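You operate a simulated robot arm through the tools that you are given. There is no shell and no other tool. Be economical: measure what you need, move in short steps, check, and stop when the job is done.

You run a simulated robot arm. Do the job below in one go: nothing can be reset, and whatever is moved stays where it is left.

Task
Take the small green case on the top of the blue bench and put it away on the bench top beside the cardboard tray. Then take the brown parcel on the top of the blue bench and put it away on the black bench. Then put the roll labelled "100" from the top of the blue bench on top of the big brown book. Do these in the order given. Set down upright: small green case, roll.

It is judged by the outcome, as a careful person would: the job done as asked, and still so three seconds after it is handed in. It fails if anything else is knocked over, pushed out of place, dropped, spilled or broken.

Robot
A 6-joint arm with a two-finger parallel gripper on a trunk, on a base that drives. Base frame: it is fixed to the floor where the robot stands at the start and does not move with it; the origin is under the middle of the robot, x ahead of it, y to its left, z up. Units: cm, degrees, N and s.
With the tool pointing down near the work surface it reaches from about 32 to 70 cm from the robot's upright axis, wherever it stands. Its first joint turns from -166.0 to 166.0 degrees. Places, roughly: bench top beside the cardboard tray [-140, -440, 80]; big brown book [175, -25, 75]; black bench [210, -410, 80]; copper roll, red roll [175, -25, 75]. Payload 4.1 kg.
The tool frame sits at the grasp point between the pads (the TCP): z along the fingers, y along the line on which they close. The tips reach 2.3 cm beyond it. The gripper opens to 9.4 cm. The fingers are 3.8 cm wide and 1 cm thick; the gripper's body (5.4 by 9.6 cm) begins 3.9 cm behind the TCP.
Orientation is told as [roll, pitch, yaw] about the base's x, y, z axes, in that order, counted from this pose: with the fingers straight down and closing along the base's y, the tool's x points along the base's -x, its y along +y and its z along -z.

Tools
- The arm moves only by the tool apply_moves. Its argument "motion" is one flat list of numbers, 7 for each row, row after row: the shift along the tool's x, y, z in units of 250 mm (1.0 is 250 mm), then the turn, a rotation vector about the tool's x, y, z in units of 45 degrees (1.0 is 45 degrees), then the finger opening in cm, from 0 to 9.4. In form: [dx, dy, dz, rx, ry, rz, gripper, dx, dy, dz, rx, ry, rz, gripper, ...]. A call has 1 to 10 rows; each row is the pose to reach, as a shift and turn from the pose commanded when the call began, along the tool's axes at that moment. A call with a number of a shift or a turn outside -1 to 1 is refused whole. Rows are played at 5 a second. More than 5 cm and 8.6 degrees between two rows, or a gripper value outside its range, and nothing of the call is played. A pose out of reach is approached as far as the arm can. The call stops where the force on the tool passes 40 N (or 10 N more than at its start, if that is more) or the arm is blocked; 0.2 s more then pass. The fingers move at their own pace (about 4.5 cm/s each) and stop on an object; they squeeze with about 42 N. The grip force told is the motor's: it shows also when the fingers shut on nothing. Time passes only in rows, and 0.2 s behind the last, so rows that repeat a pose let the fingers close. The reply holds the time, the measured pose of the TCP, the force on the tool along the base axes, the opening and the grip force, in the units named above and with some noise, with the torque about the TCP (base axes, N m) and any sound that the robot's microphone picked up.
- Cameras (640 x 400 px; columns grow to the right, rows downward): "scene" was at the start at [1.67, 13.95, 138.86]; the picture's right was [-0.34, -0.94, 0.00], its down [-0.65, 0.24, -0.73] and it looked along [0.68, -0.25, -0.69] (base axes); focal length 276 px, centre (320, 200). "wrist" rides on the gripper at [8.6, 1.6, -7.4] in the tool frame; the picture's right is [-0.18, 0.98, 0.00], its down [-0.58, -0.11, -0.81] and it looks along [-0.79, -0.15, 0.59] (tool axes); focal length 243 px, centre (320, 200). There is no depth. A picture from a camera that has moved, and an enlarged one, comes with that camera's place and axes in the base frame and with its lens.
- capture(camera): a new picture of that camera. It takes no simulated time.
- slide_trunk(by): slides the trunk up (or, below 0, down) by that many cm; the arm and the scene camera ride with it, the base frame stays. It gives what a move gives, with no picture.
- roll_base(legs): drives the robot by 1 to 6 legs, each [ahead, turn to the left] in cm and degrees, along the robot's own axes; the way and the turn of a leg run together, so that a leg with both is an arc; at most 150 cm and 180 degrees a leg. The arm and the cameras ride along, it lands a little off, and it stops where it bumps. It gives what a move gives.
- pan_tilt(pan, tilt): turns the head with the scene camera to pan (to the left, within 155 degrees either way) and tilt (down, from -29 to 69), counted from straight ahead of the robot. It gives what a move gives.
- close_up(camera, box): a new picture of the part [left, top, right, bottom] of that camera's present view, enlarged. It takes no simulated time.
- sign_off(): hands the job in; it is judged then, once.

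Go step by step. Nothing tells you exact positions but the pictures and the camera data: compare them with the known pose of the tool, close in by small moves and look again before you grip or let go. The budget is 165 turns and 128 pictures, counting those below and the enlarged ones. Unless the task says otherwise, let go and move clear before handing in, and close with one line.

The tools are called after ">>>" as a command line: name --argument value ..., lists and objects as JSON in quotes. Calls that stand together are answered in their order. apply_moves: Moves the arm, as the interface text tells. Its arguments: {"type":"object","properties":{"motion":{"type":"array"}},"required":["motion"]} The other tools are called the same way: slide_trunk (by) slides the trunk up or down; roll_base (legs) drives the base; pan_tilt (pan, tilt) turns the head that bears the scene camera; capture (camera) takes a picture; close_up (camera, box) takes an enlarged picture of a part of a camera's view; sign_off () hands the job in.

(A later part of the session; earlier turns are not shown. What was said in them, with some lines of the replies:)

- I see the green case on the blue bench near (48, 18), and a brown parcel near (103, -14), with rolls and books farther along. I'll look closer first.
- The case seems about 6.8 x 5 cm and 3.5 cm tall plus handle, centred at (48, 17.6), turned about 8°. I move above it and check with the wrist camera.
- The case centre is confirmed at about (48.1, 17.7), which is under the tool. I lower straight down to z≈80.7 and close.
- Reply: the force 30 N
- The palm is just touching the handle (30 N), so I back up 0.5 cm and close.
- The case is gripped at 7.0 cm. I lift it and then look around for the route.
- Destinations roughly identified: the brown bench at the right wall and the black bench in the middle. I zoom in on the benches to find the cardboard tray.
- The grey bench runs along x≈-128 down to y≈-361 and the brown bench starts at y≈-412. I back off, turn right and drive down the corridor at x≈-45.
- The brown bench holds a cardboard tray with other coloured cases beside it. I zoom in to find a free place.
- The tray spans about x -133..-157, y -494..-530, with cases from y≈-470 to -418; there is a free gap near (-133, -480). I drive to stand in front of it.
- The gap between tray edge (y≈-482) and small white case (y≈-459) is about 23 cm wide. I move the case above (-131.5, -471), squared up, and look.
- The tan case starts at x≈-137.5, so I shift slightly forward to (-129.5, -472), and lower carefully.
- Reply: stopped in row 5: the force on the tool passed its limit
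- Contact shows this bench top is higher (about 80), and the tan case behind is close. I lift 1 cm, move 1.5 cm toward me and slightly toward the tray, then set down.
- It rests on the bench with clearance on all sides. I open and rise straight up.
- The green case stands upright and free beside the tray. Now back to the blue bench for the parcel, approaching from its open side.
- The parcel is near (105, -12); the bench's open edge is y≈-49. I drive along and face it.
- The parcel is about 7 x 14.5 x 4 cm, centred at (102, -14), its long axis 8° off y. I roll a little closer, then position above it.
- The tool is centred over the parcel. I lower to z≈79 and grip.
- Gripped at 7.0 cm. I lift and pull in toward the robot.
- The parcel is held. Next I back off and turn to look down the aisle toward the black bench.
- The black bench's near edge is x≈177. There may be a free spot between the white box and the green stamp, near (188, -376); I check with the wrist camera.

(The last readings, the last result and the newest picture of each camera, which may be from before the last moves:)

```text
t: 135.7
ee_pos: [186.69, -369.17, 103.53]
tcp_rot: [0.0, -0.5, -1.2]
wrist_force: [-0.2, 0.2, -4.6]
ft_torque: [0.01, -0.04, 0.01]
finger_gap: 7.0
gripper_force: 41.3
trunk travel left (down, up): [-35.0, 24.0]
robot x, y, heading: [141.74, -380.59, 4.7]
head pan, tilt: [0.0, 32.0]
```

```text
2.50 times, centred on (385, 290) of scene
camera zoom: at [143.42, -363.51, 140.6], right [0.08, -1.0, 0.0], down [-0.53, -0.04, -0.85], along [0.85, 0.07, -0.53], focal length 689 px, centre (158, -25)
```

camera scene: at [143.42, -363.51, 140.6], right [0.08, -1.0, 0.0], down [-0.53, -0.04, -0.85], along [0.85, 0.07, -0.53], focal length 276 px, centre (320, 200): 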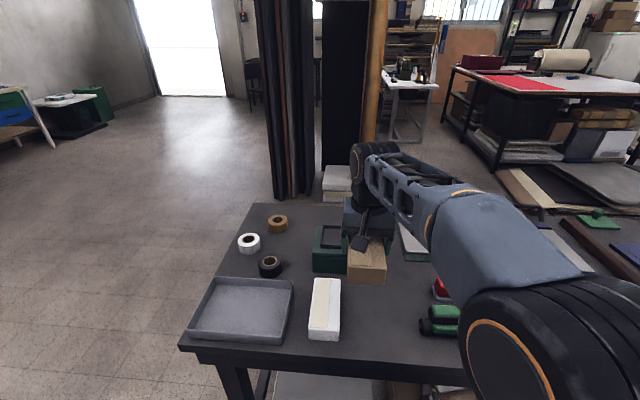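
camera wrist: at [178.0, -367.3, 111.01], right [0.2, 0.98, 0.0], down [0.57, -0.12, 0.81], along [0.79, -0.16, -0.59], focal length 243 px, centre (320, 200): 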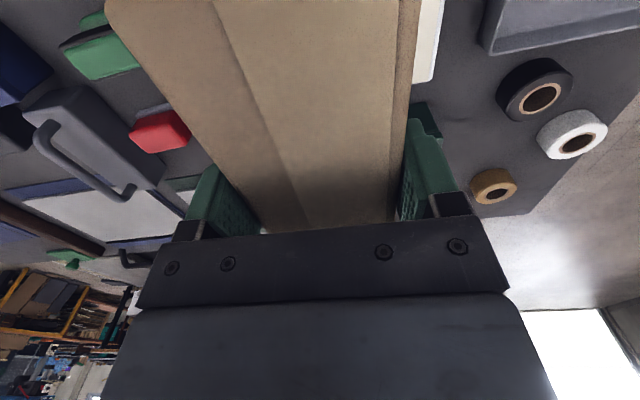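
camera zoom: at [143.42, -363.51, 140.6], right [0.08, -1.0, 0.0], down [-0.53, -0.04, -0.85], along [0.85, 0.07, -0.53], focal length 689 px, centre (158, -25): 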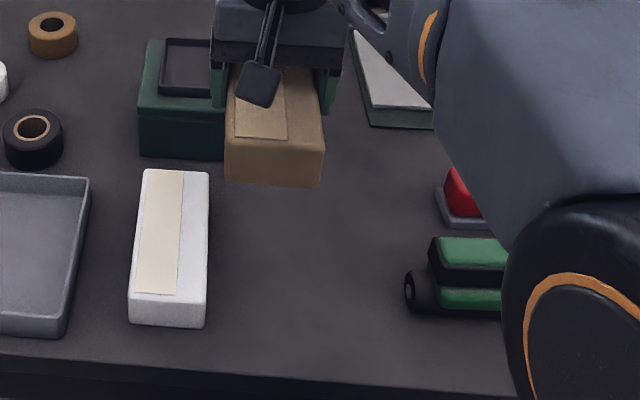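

Free space lies between the white box (y≈-365) and the stamp (y≈-383). I move over (187.5, -374) and lower most of the way.

>>> apply_moves --motion '[-0.01, -0.1, 0.04, 0, 0, 0, 5, -0.03, -0.193, 0.12, 0, 0, 0, 5, -0.03, -0.193, 0.26, 0, 0, 0, 5, -0.03, -0.193, 0.4, 0, 0, 0, 5, -0.03, -0.193, 0.54, 0, 0, 0, 5, -0.03, -0.193, 0.64, 0, 0, 0, 5, -0.03, -0.193, 0.64, 0, 0, 0, 5]'

>>> close_up --camera "scene" --box '[290, 210, 480, 370]'

>>> capture --camera "wrist"

```text
t: 137.3
ee_pos: [187.2, -373.96, 87.27]
tcp_rot: [-0.1, -0.4, -1.0]
wrist_force: [-0.1, 0.3, -3.1]
ft_torque: [0.03, 0.03, -0.01]
finger_gap: 6.99
gripper_force: 42.0
trunk travel left (down, up): [-35.0, 24.0]
robot x, y, heading: [141.75, -380.23, 4.6]
head pan, tilt: [0.0, 32.0]
```

```text
2.50 times, centred on (385, 290) of scene
camera zoom: at [143.44, -363.52, 140.59], right [0.08, -1.0, 0.0], down [-0.53, -0.04, -0.85], along [0.84, 0.07, -0.53], focal length 689 px, centre (158, -25)
```

zoom: 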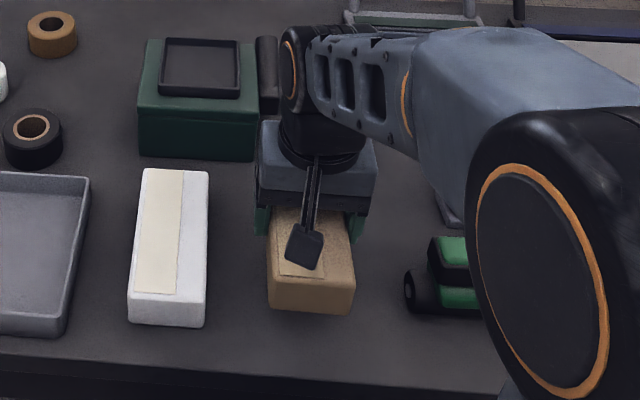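

```text
86 pictures are left
camera wrist: at [178.61, -372.02, 94.72], right [0.2, 0.98, 0.0], down [0.57, -0.12, 0.81], along [0.79, -0.16, -0.59], focal length 243 px, centre (320, 200)
```

wrist: 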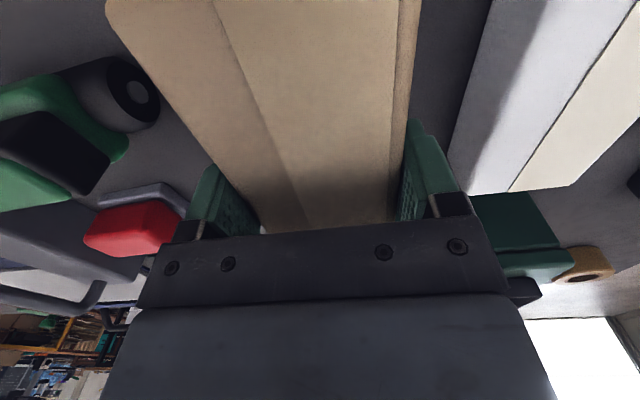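

>>> apply_moves --motion '[0, 0, 0.06, 0, 0, 0, 5, 0, 0, 0.1, 0, 0, 0, 5, 0, 0, 0.13, 0, 0, 0, 5, 0, 0, 0.15, 0, 0, 0, 5, 0, 0, 0.165, 0, 0, 0, 5, 0, 0, 0.18, 0, 0, 0, 5]'

>>> close_up --camera "scene" --box '[290, 210, 480, 370]'

```text
t: 138.7
ee_pos: [187.62, -373.87, 83.31]
tcp_rot: [0.1, -0.6, -1.1]
wrist_force: [-0.1, 2.2, 19.1]
ft_torque: [-0.36, 1.36, -0.04]
finger_gap: 7.0
gripper_force: 41.7
trunk travel left (down, up): [-35.0, 24.0]
robot x, y, heading: [141.88, -380.34, 4.9]
head pan, tilt: [0.0, 32.0]
```

```text
2.50 times, centred on (385, 290) of scene
camera zoom: at [143.29, -363.52, 140.65], right [0.08, -1.0, 0.0], down [-0.53, -0.04, -0.85], along [0.85, 0.07, -0.53], focal length 689 px, centre (158, -25)
```

zoom: 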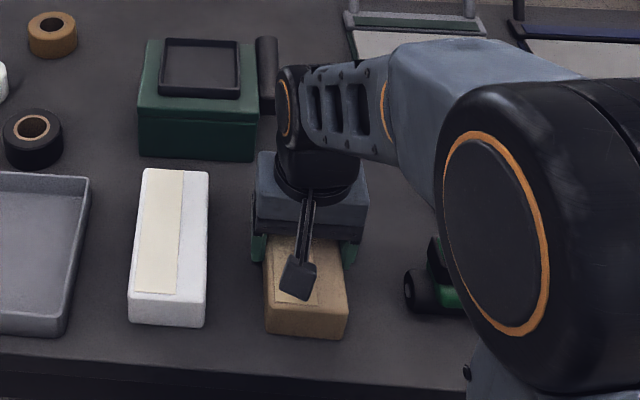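

It rests on the bench. I release and rise.

>>> apply_moves --motion '[0, 0, 0, 0, 0, 0, 7.4, 0, 0, 0, 0, 0, 0, 8.6, 0, 0, 0, 0, 0, 0, 9.4, 0, 0, 0, 0, 0, 0, 9.4, 0, 0, -0.1, 0, 0, 0, 9.4, 0, 0, -0.25, 0, 0, 0, 9.4, 0, 0, -0.43, 0, 0, 0, 9.4, 0, 0, -0.6, 0, 0, 0, 9.4, 0, 0, -0.75, 0, 0, 0, 9.4, 0, 0, -0.75, 0, 0, 0, 9.4]'

>>> capture --camera "scene"

```text
t: 140.9
ee_pos: [187.17, -373.98, 101.86]
tcp_rot: [0.0, -0.4, -1.2]
wrist_force: [-0.3, -0.1, 0.0]
ft_torque: [0.0, 0.03, 0.0]
finger_gap: 9.39
gripper_force: 0.1
trunk travel left (down, up): [-35.0, 24.0]
robot x, y, heading: [141.96, -380.5, 4.8]
head pan, tilt: [0.0, 32.0]
```

```text
84 pictures are left
camera scene: at [143.39, -363.53, 140.59], right [0.08, -1.0, 0.0], down [-0.53, -0.04, -0.85], along [0.85, 0.07, -0.53], focal length 276 px, centre (320, 200)
```

scene: 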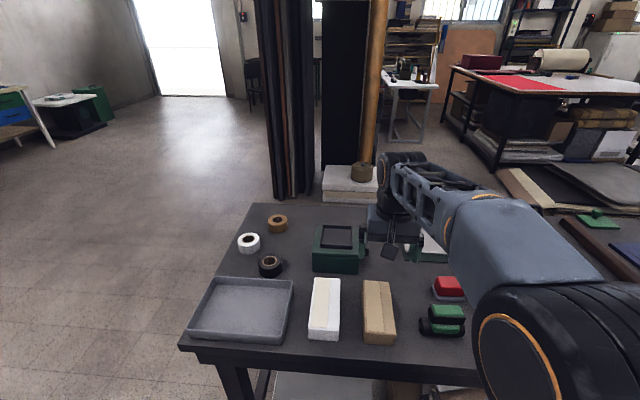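

The parcel lies free next to the white box. Back to the blue bench for the roll.

>>> roll_base --legs '[[-10, 0], [0, 85], [150, 0], [110, 0]]'

>>> pan_tilt --pan -25 --tilt 25

>>> capture --camera "scene"

```text
t: 157.8
ee_pos: [133.43, -76.52, 101.93]
tcp_rot: [0.0, -0.4, 82.9]
wrist_force: [-0.2, 0.1, -0.2]
ft_torque: [0.01, 0.0, 0.0]
finger_gap: 9.4
gripper_force: 0.1
trunk travel left (down, up): [-35.0, 24.0]
robot x, y, heading: [134.83, -122.15, 88.6]
head pan, tilt: [0.0, 32.0]
```

```text
t: 158.7
ee_pos: [133.42, -76.48, 101.78]
tcp_rot: [0.0, -0.4, 83.0]
wrist_force: [-0.6, 0.3, 0.0]
ft_torque: [0.02, 0.0, 0.03]
finger_gap: 9.39
gripper_force: 0.1
trunk travel left (down, up): [-35.0, 24.0]
robot x, y, heading: [135.25, -122.0, 88.8]
head pan, tilt: [-25.0, 25.0]
```

```text
83 pictures are left
camera scene: at [122.31, -119.41, 141.7], right [0.9, -0.44, 0.0], down [-0.19, -0.38, -0.91], along [0.4, 0.81, -0.42], focal length 276 px, centre (320, 200)
```

scene: 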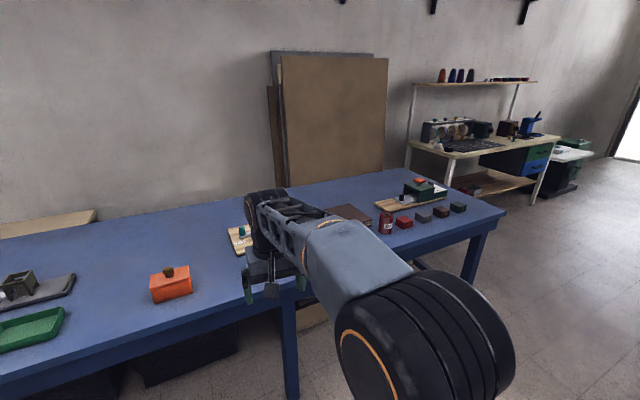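

>>> roll_base --legs '[[0, -89], [38, 0], [0, 90], [20, 0]]'

>>> pan_tilt --pan 0 --tilt 30

>>> capture --camera "scene"

>>> capture --camera "wrist"

```text
t: 169.9
ee_pos: [168.65, -55.51, 101.93]
tcp_rot: [0.0, -0.3, 86.3]
wrist_force: [-0.8, 1.3, -0.2]
ft_torque: [0.02, 0.0, 0.01]
finger_gap: 9.37
gripper_force: 0.0
trunk travel left (down, up): [-35.0, 24.0]
robot x, y, heading: [172.94, -101.14, 92.4]
head pan, tilt: [-25.0, 25.0]
```

```text
t: 170.8
ee_pos: [168.68, -55.53, 101.85]
tcp_rot: [0.0, -0.3, 86.4]
wrist_force: [-0.1, -0.5, 0.2]
ft_torque: [-0.02, 0.0, 0.02]
finger_gap: 9.4
gripper_force: 0.2
trunk travel left (down, up): [-35.0, 24.0]
robot x, y, heading: [173.02, -101.19, 92.3]
head pan, tilt: [0.0, 30.0]
```

```text
82 pictures are left
camera scene: at [156.29, -98.54, 140.91], right [1.0, 0.04, 0.0], down [0.02, -0.5, -0.87], along [-0.03, 0.87, -0.5], focal length 276 px, centre (320, 200)
```

scene: 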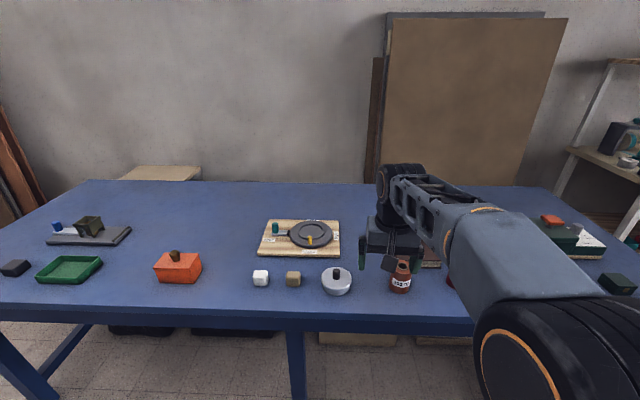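

```text
81 pictures are left
camera wrist: at [166.47, -63.95, 109.17], right [-0.97, 0.25, 0.0], down [0.15, 0.57, 0.81], along [0.2, 0.79, -0.59], focal length 243 px, centre (320, 200)
```

wrist: 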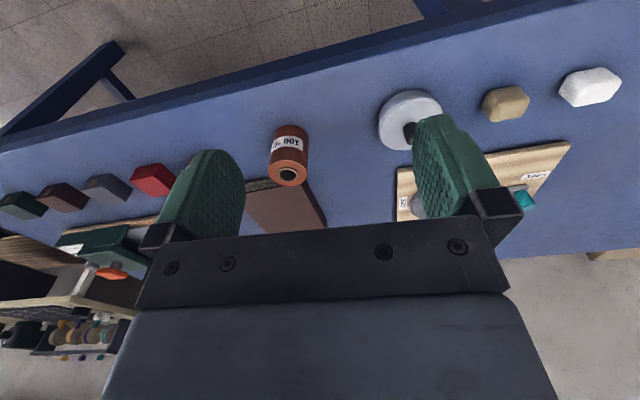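

>>> close_up --camera "wrist" --box '[120, 100, 360, 240]'

>>> close_up --camera "scene" --box '[360, 220, 480, 310]'

```text
2.67 times, centred on (240, 170) of wrist
camera zoom: at [166.47, -63.95, 109.17], right [-0.97, 0.25, 0.0], down [0.15, 0.57, 0.81], along [0.2, 0.79, -0.59], focal length 647 px, centre (533, 280)
```

zoom: 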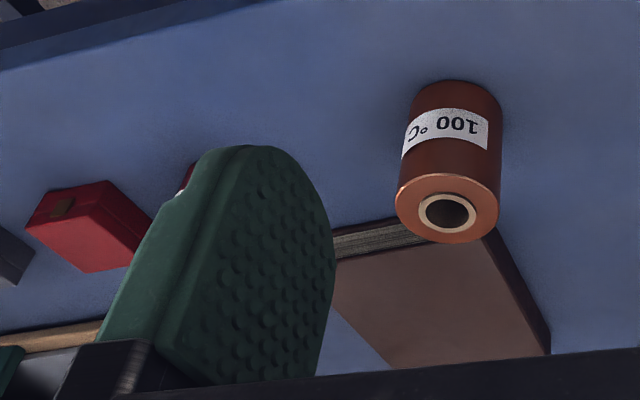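

```text
4.44 times, centred on (420, 265) of scene
camera zoom: at [156.29, -98.54, 140.91], right [1.0, 0.04, 0.0], down [0.02, -0.5, -0.87], along [-0.03, 0.87, -0.5], focal length 1224 px, centre (-124, -89)
```

zoom: 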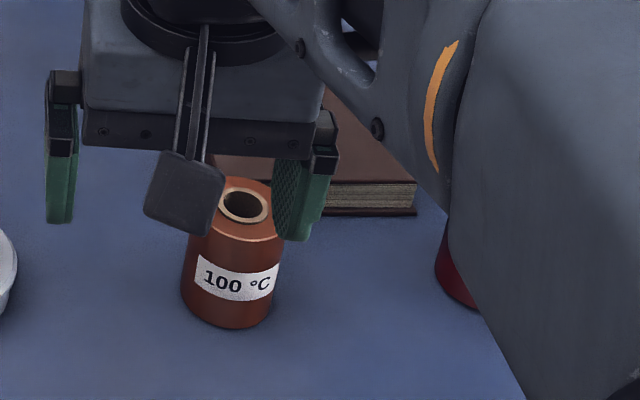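

The copper roll reads "100 °C". I shift the arm to read the red roll's label too before choosing.

>>> apply_moves --motion '[0, -0.14, -0.05, 0, 0, 0, 9.4, 0, -0.28, -0.1, 0, 0, 0, 9.4, 0, -0.42, -0.15, 0, 0, 0, 9.4, 0, -0.56, -0.2, 0, 0, 0, 9.4, 0, -0.56, -0.2, 0, 0, 0, 9.4]'

>>> capture --camera "wrist"

>>> capture --camera "scene"

```text
t: 172.0
ee_pos: [182.65, -56.46, 106.61]
tcp_rot: [0.1, -0.5, 86.3]
wrist_force: [0.2, -0.7, 0.5]
ft_torque: [-0.02, -0.02, 0.01]
finger_gap: 9.41
gripper_force: 0.1
trunk travel left (down, up): [-35.0, 24.0]
robot x, y, heading: [172.89, -101.56, 92.2]
head pan, tilt: [0.0, 30.0]
```

```text
78 pictures are left
camera wrist: at [180.44, -64.79, 114.05], right [-0.97, 0.25, 0.0], down [0.15, 0.57, 0.81], along [0.2, 0.79, -0.59], focal length 243 px, centre (320, 200)
```

wrist: 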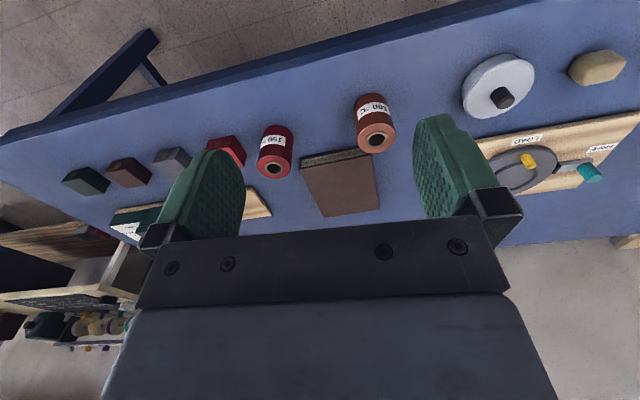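

```text
77 pictures are left
camera scene: at [156.31, -98.54, 140.91], right [1.0, 0.04, 0.0], down [0.02, -0.5, -0.87], along [-0.03, 0.87, -0.5], focal length 276 px, centre (320, 200)
```

scene: 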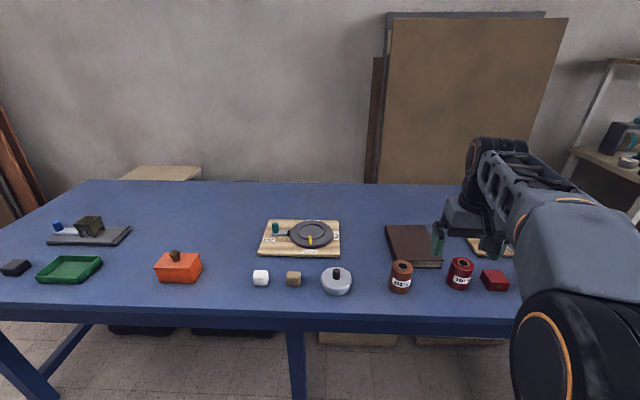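

>>> close_up --camera "wrist" --box '[230, 80, 430, 230]'

>>> close_up --camera "scene" --box '[375, 215, 495, 300]'

```text
2.67 times, centred on (330, 155) of wrist
camera zoom: at [180.44, -64.79, 114.05], right [-0.97, 0.25, 0.0], down [0.15, 0.57, 0.81], along [0.2, 0.79, -0.59], focal length 647 px, centre (293, 320)
```

zoom: 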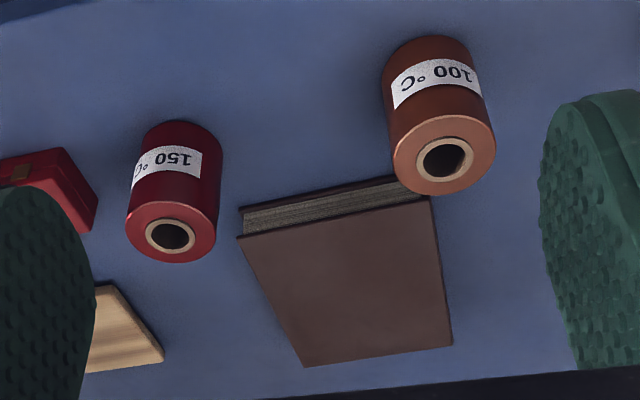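

```text
4.71 times, centred on (435, 258) of scene
camera zoom: at [156.31, -98.54, 140.91], right [1.0, 0.04, 0.0], down [0.02, -0.5, -0.87], along [-0.03, 0.87, -0.5], focal length 1297 px, centre (-221, -71)
```

zoom: 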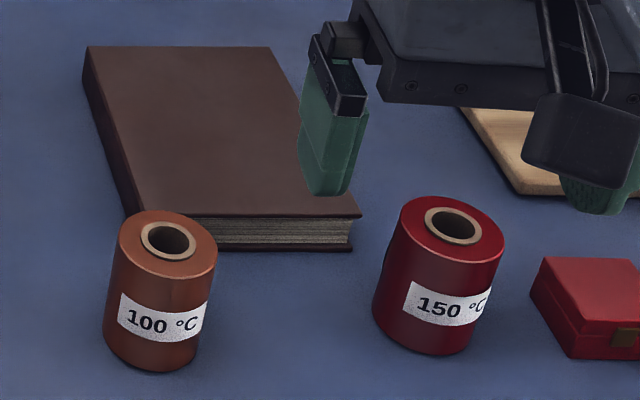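

The copper roll is "100"; the red is "150". Roll at about (178.1, -37.9), 6 cm wide, top z≈84; the book covers x 178–194, y -29.5..-9.5, top ≈79.2. I roll forward 23 cm.

>>> roll_base --legs '[[22, 0]]'

>>> capture --camera "scene"

```text
t: 173.7
ee_pos: [181.87, -34.89, 106.68]
tcp_rot: [0.0, -0.5, 86.3]
wrist_force: [0.7, -0.1, -0.5]
ft_torque: [0.02, -0.01, 0.01]
finger_gap: 9.41
gripper_force: 0.1
trunk travel left (down, up): [-35.0, 24.0]
robot x, y, heading: [172.41, -79.43, 92.1]
head pan, tilt: [0.0, 30.0]
```

```text
74 pictures are left
camera scene: at [155.49, -77.08, 140.91], right [1.0, 0.04, 0.0], down [0.02, -0.5, -0.87], along [-0.03, 0.87, -0.5], focal length 276 px, centre (320, 200)
```

scene: 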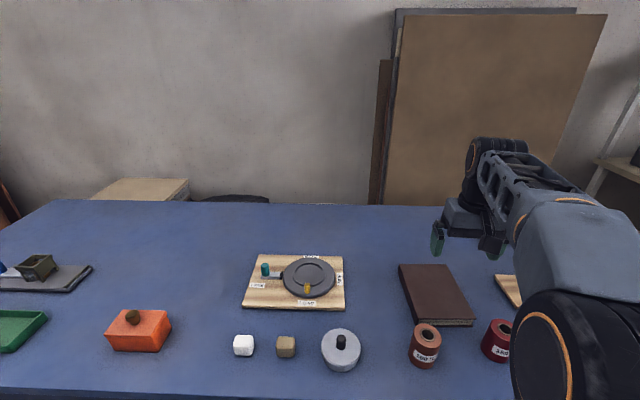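

>>> apply_moves --motion '[0.03, 0.037, 0.1, 0, 0, 0, 9.4, 0.06, 0.074, 0.2, 0, 0, 0, 9.4, 0.09, 0.11, 0.3, 0, 0, 0, 9.4, 0.122, 0.147, 0.42, 0, 0, 0, 9.4, 0.122, 0.147, 0.55, 0, 0, 0, 9.4, 0.122, 0.147, 0.55, 0, 0, 0, 9.4]'

>>> capture --camera "wrist"

>>> close_up --camera "scene" --box '[370, 250, 510, 380]'

```text
t: 175.1
ee_pos: [177.97, -37.77, 92.89]
tcp_rot: [0.0, -0.4, 86.4]
wrist_force: [0.3, -0.2, 0.7]
ft_torque: [-0.01, -0.01, 0.0]
finger_gap: 9.4
gripper_force: 0.0
trunk travel left (down, up): [-35.0, 24.0]
robot x, y, heading: [172.03, -79.62, 92.2]
head pan, tilt: [0.0, 30.0]
```

```text
73 pictures are left
camera wrist: at [175.76, -46.19, 100.16], right [-0.97, 0.25, 0.0], down [0.15, 0.57, 0.81], along [0.2, 0.79, -0.59], focal length 243 px, centre (320, 200)
```

wrist: 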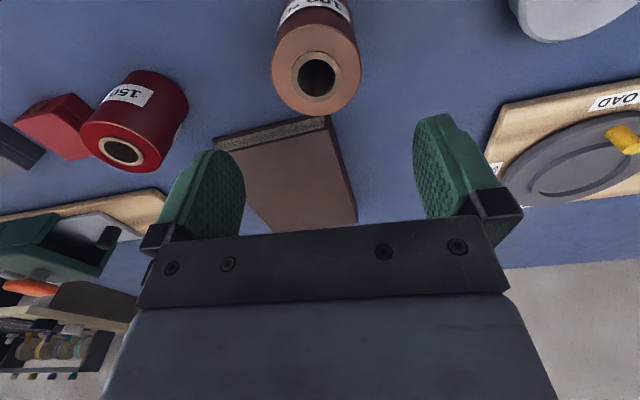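

```text
3.08 times, centred on (440, 315) of scene
camera zoom: at [155.49, -77.06, 140.91], right [1.0, 0.04, 0.0], down [0.02, -0.5, -0.87], along [-0.03, 0.87, -0.5], focal length 848 px, centre (-49, -154)
```

zoom: 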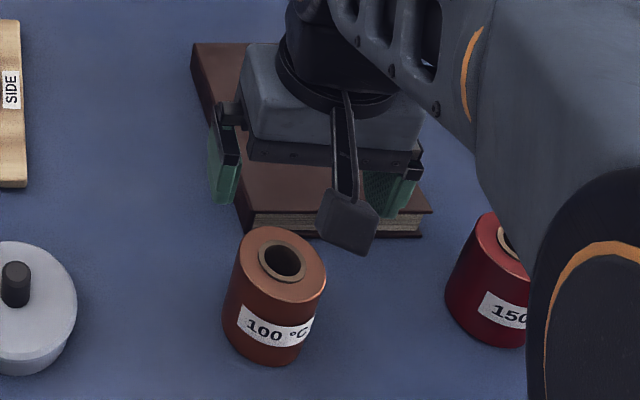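

Aligned with the roll (≈178.0, -38.1). I descend to z≈81.5 around it.

>>> apply_moves --motion '[0.012, 0, 0.13, 0, 0, 0, 9.4, 0.014, 0, 0.26, 0, 0, 0, 9.4, 0.014, 0, 0.38, 0, 0, 0, 9.4, 0.014, 0, 0.456, 0, 0, 0, 9.4, 0.014, 0, 0.456, 0, 0, 0, 9.4]'

>>> capture --camera "wrist"

>>> close_up --camera "scene" --box '[370, 250, 510, 380]'

```text
t: 176.3
ee_pos: [178.09, -38.08, 81.39]
tcp_rot: [0.0, -0.4, 86.2]
wrist_force: [0.2, -0.3, 0.2]
ft_torque: [-0.02, -0.03, 0.0]
finger_gap: 9.41
gripper_force: 0.0
trunk travel left (down, up): [-35.0, 24.0]
robot x, y, heading: [172.58, -79.63, 92.2]
head pan, tilt: [0.0, 30.0]
```

```text
71 pictures are left
camera wrist: at [175.84, -46.52, 88.74], right [-0.97, 0.25, 0.0], down [0.15, 0.57, 0.81], along [0.2, 0.79, -0.59], focal length 243 px, centre (320, 200)
```

wrist: 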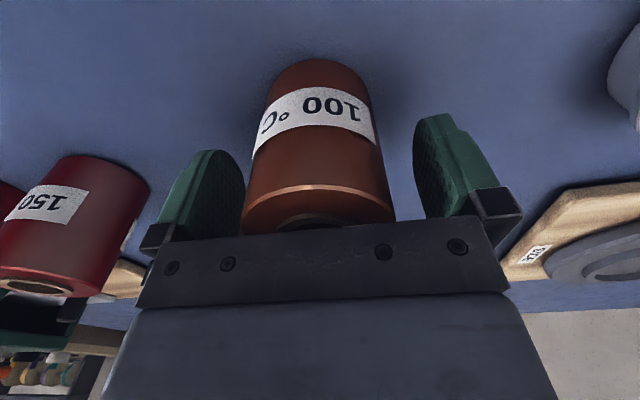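

```text
3.08 times, centred on (440, 315) of scene
camera zoom: at [155.49, -77.07, 140.91], right [1.0, 0.04, 0.0], down [0.02, -0.5, -0.87], along [-0.03, 0.87, -0.5], focal length 848 px, centre (-49, -154)
```

zoom: 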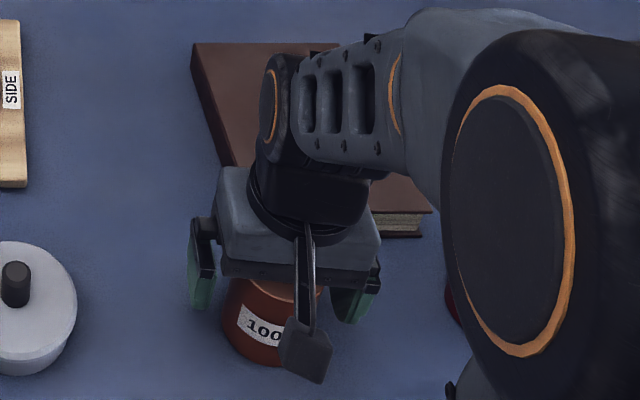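

>>> apply_moves --motion '[0, 0, 0, 0, 0, 0, 8, 0, 0, 0, 0, 0, 0, 6.5, 0, 0, 0, 0, 0, 0, 4.5, 0, 0, 0, 0, 0, 0, 4.5, 0, 0, 0, 0, 0, 0, 4.5]'

>>> capture --camera "wrist"

```text
t: 177.5
ee_pos: [178.11, -38.08, 81.41]
tcp_rot: [-0.1, -0.4, 86.3]
wrist_force: [0.2, -0.2, 0.4]
ft_torque: [-0.01, -0.06, 0.0]
finger_gap: 5.94
gripper_force: 42.8
trunk travel left (down, up): [-35.0, 24.0]
robot x, y, heading: [171.91, -80.01, 92.2]
head pan, tilt: [0.0, 30.0]
```

```text
69 pictures are left
camera wrist: at [175.84, -46.53, 88.77], right [-0.97, 0.25, 0.0], down [0.15, 0.57, 0.81], along [0.2, 0.79, -0.59], focal length 243 px, centre (320, 200)
```

wrist: 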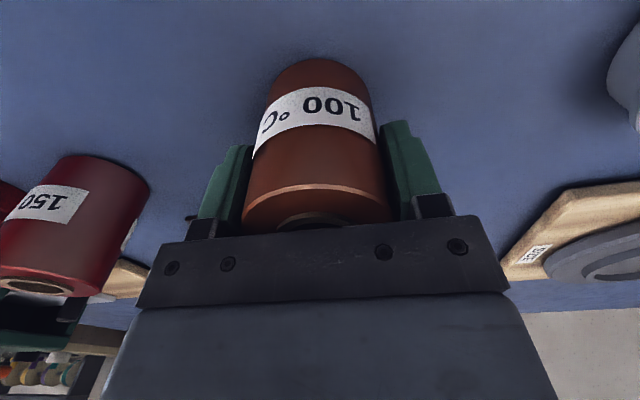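

Gripped at 5.9 cm. I lift and carry it above the book centre (186, -20).

>>> apply_moves --motion '[0, 0, -0.08, 0, 0, 0, 4.5, 0, 0, -0.2, 0, 0, 0, 4.5, 0, 0, -0.36, 0, 0, 0, 4.5, -0.08, -0.03, -0.46, 0, 0, 0, 4.5, -0.23, -0.08, -0.46, 0, 0, 0, 4.5, -0.4, -0.14, -0.46, 0, 0, 0, 4.5, -0.57, -0.2, -0.46, 0, 0, 0, 4.5, -0.743, -0.269, -0.46, 0, 0, 0, 4.5, -0.743, -0.269, -0.46, 0, 0, 0, 4.5]'

>>> capture --camera "wrist"

>>> close_up --camera "scene" --box '[370, 220, 530, 360]'

```text
t: 179.5
ee_pos: [186.0, -19.97, 92.98]
tcp_rot: [0.2, -0.4, 86.3]
wrist_force: [-0.3, 0.4, -1.9]
ft_torque: [-0.04, 0.01, -0.01]
finger_gap: 5.94
gripper_force: 42.2
trunk travel left (down, up): [-35.0, 24.0]
robot x, y, heading: [172.5, -79.4, 92.3]
head pan, tilt: [0.0, 30.0]
```

```text
68 pictures are left
camera wrist: at [183.81, -28.42, 100.36], right [-0.97, 0.25, 0.0], down [0.15, 0.57, 0.81], along [0.2, 0.78, -0.59], focal length 243 px, centre (320, 200)
```

wrist: 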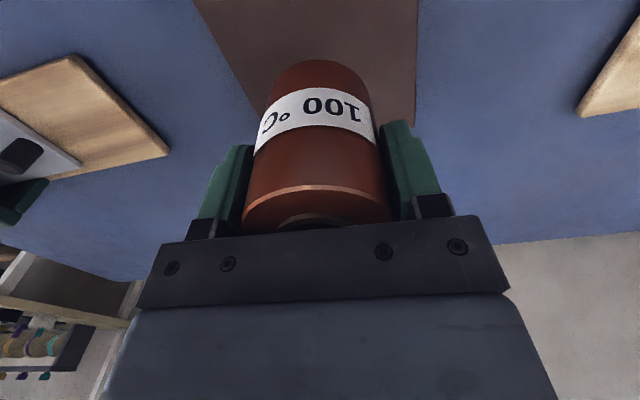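

```text
2.86 times, centred on (450, 290) of scene
camera zoom: at [155.52, -77.02, 140.91], right [1.0, 0.04, 0.0], down [0.02, -0.5, -0.87], along [-0.03, 0.87, -0.5], focal length 787 px, centre (-51, -57)
```

zoom: 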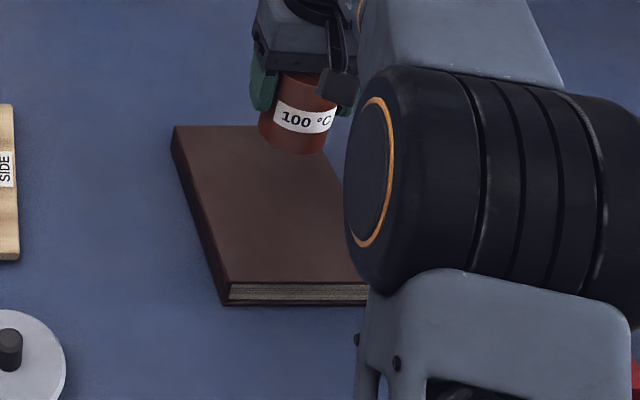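

Over the book. I lower gently until it sits.

>>> apply_moves --motion '[0, 0, 0.1, 0, 0, 0, 4.5, 0, 0, 0.2, 0, 0, 0, 4.5, 0, 0, 0.28, 0, 0, 0, 4.5, 0, 0, 0.305, 0, 0, 0, 4.5, 0, 0, 0.32, 0, 0, 0, 4.5, 0, 0, 0.33, 0, 0, 0, 4.5, 0, 0, 0.33, 0, 0, 0, 4.5]'

>>> close_up --camera "scene" --box '[370, 220, 530, 360]'

```text
t: 181.1
ee_pos: [185.74, -19.97, 85.01]
tcp_rot: [0.1, -0.5, 86.3]
wrist_force: [0.5, -2.3, 8.3]
ft_torque: [-0.36, -0.06, -0.01]
finger_gap: 5.93
gripper_force: 42.1
trunk travel left (down, up): [-35.0, 24.0]
robot x, y, heading: [172.27, -79.6, 91.9]
head pan, tilt: [0.0, 30.0]
```

```text
2.86 times, centred on (450, 290) of scene
camera zoom: at [155.48, -77.16, 140.92], right [1.0, 0.04, 0.0], down [0.02, -0.5, -0.87], along [-0.03, 0.87, -0.5], focal length 787 px, centre (-51, -57)
```

zoom: 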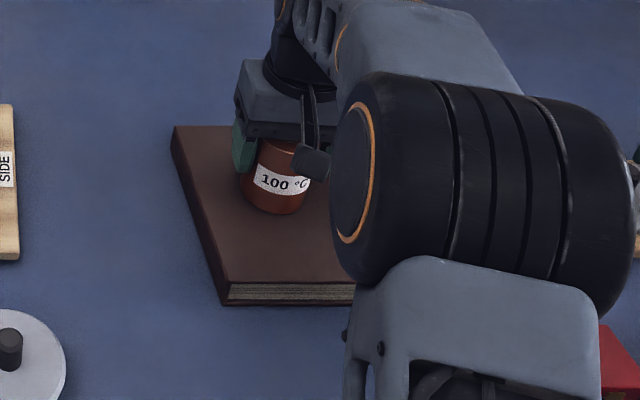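

It has made contact on the book. I open slowly, pause, and rise.

>>> apply_moves --motion '[0, 0, 0.003, 0, 0, 0, 4.5, 0, 0, 0.003, 0, 0, 0, 6.3, 0, 0, 0.003, 0, 0, 0, 7.2, 0, 0, 0.003, 0, 0, 0, 8.4, 0, 0, 0.003, 0, 0, 0, 9.4, 0, 0, 0.003, 0, 0, 0, 9.4, 0, 0, -0.08, 0, 0, 0, 9.4, 0, 0, -0.22, 0, 0, 0, 9.4, 0, 0, -0.4, 0, 0, 0, 9.4, 0, 0, -0.58, 0, 0, 0, 9.4]'

>>> close_up --camera "scene" --box '[370, 220, 530, 360]'

>>> capture --camera "wrist"

```text
t: 183.3
ee_pos: [185.8, -19.71, 99.4]
tcp_rot: [0.0, -0.4, 86.4]
wrist_force: [0.3, 0.0, -0.1]
ft_torque: [-0.04, -0.02, -0.01]
finger_gap: 9.4
gripper_force: 0.1
trunk travel left (down, up): [-35.0, 24.0]
robot x, y, heading: [172.15, -79.47, 92.0]
head pan, tilt: [0.0, 30.0]
```

```text
2.86 times, centred on (450, 290) of scene
camera zoom: at [155.49, -77.07, 140.9], right [1.0, 0.04, 0.0], down [0.02, -0.5, -0.87], along [-0.03, 0.87, -0.5], focal length 787 px, centre (-51, -57)
```

zoom: 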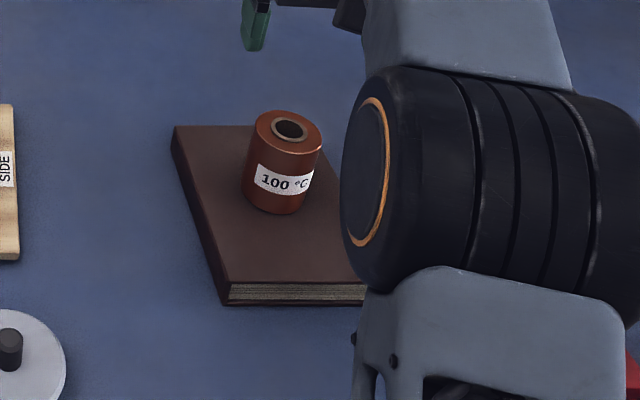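

```text
64 pictures are left
camera wrist: at [183.68, -28.06, 106.81], right [-0.97, 0.25, 0.0], down [0.15, 0.57, 0.81], along [0.2, 0.79, -0.59], focal length 243 px, centre (320, 200)
```

wrist: 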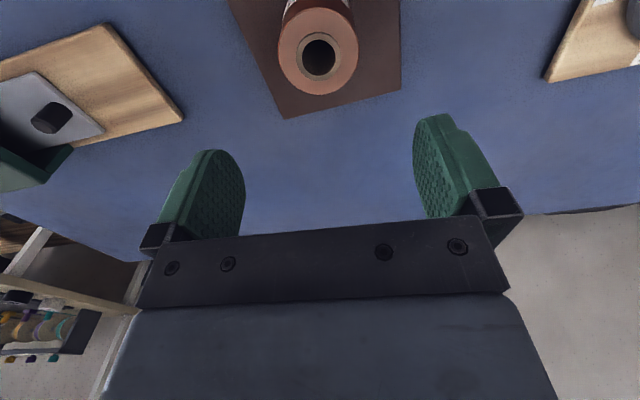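

The roll stands upright on the book. I back away and make one last check.

>>> roll_base --legs '[[-25, 0]]'

>>> capture --camera "scene"

>>> capture --camera "wrist"

```text
t: 185.1
ee_pos: [186.95, -44.21, 99.4]
tcp_rot: [0.1, -0.5, 86.1]
wrist_force: [0.0, 0.2, 0.6]
ft_torque: [0.01, 0.04, 0.04]
finger_gap: 9.41
gripper_force: 0.2
trunk travel left (down, up): [-35.0, 24.0]
robot x, y, heading: [173.11, -103.83, 91.7]
head pan, tilt: [0.0, 30.0]
```

```text
63 pictures are left
camera scene: at [156.35, -101.61, 140.91], right [1.0, 0.03, 0.0], down [0.02, -0.5, -0.87], along [-0.03, 0.87, -0.5], focal length 276 px, centre (320, 200)
```

scene: 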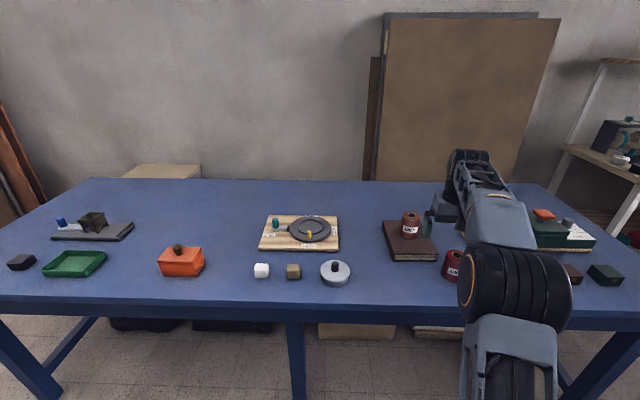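

```text
62 pictures are left
camera wrist: at [184.78, -52.74, 106.78], right [-0.97, 0.25, 0.0], down [0.15, 0.57, 0.81], along [0.2, 0.78, -0.59], focal length 243 px, centre (320, 200)
```

wrist: 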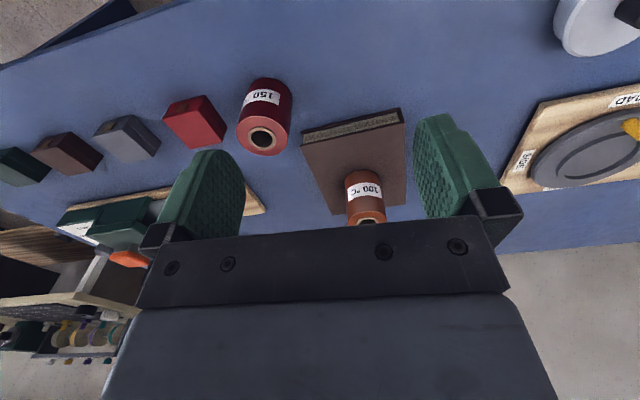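

All three items are in place and everything else is undisturbed, so I hand the job in.

>>> sign_off

```text
The job is handed in.
```

The job is handed in: the small green case stands upright beside the cardboard tray, the brown parcel is on the black bench, and the "100" roll stands upright on the big brown book.
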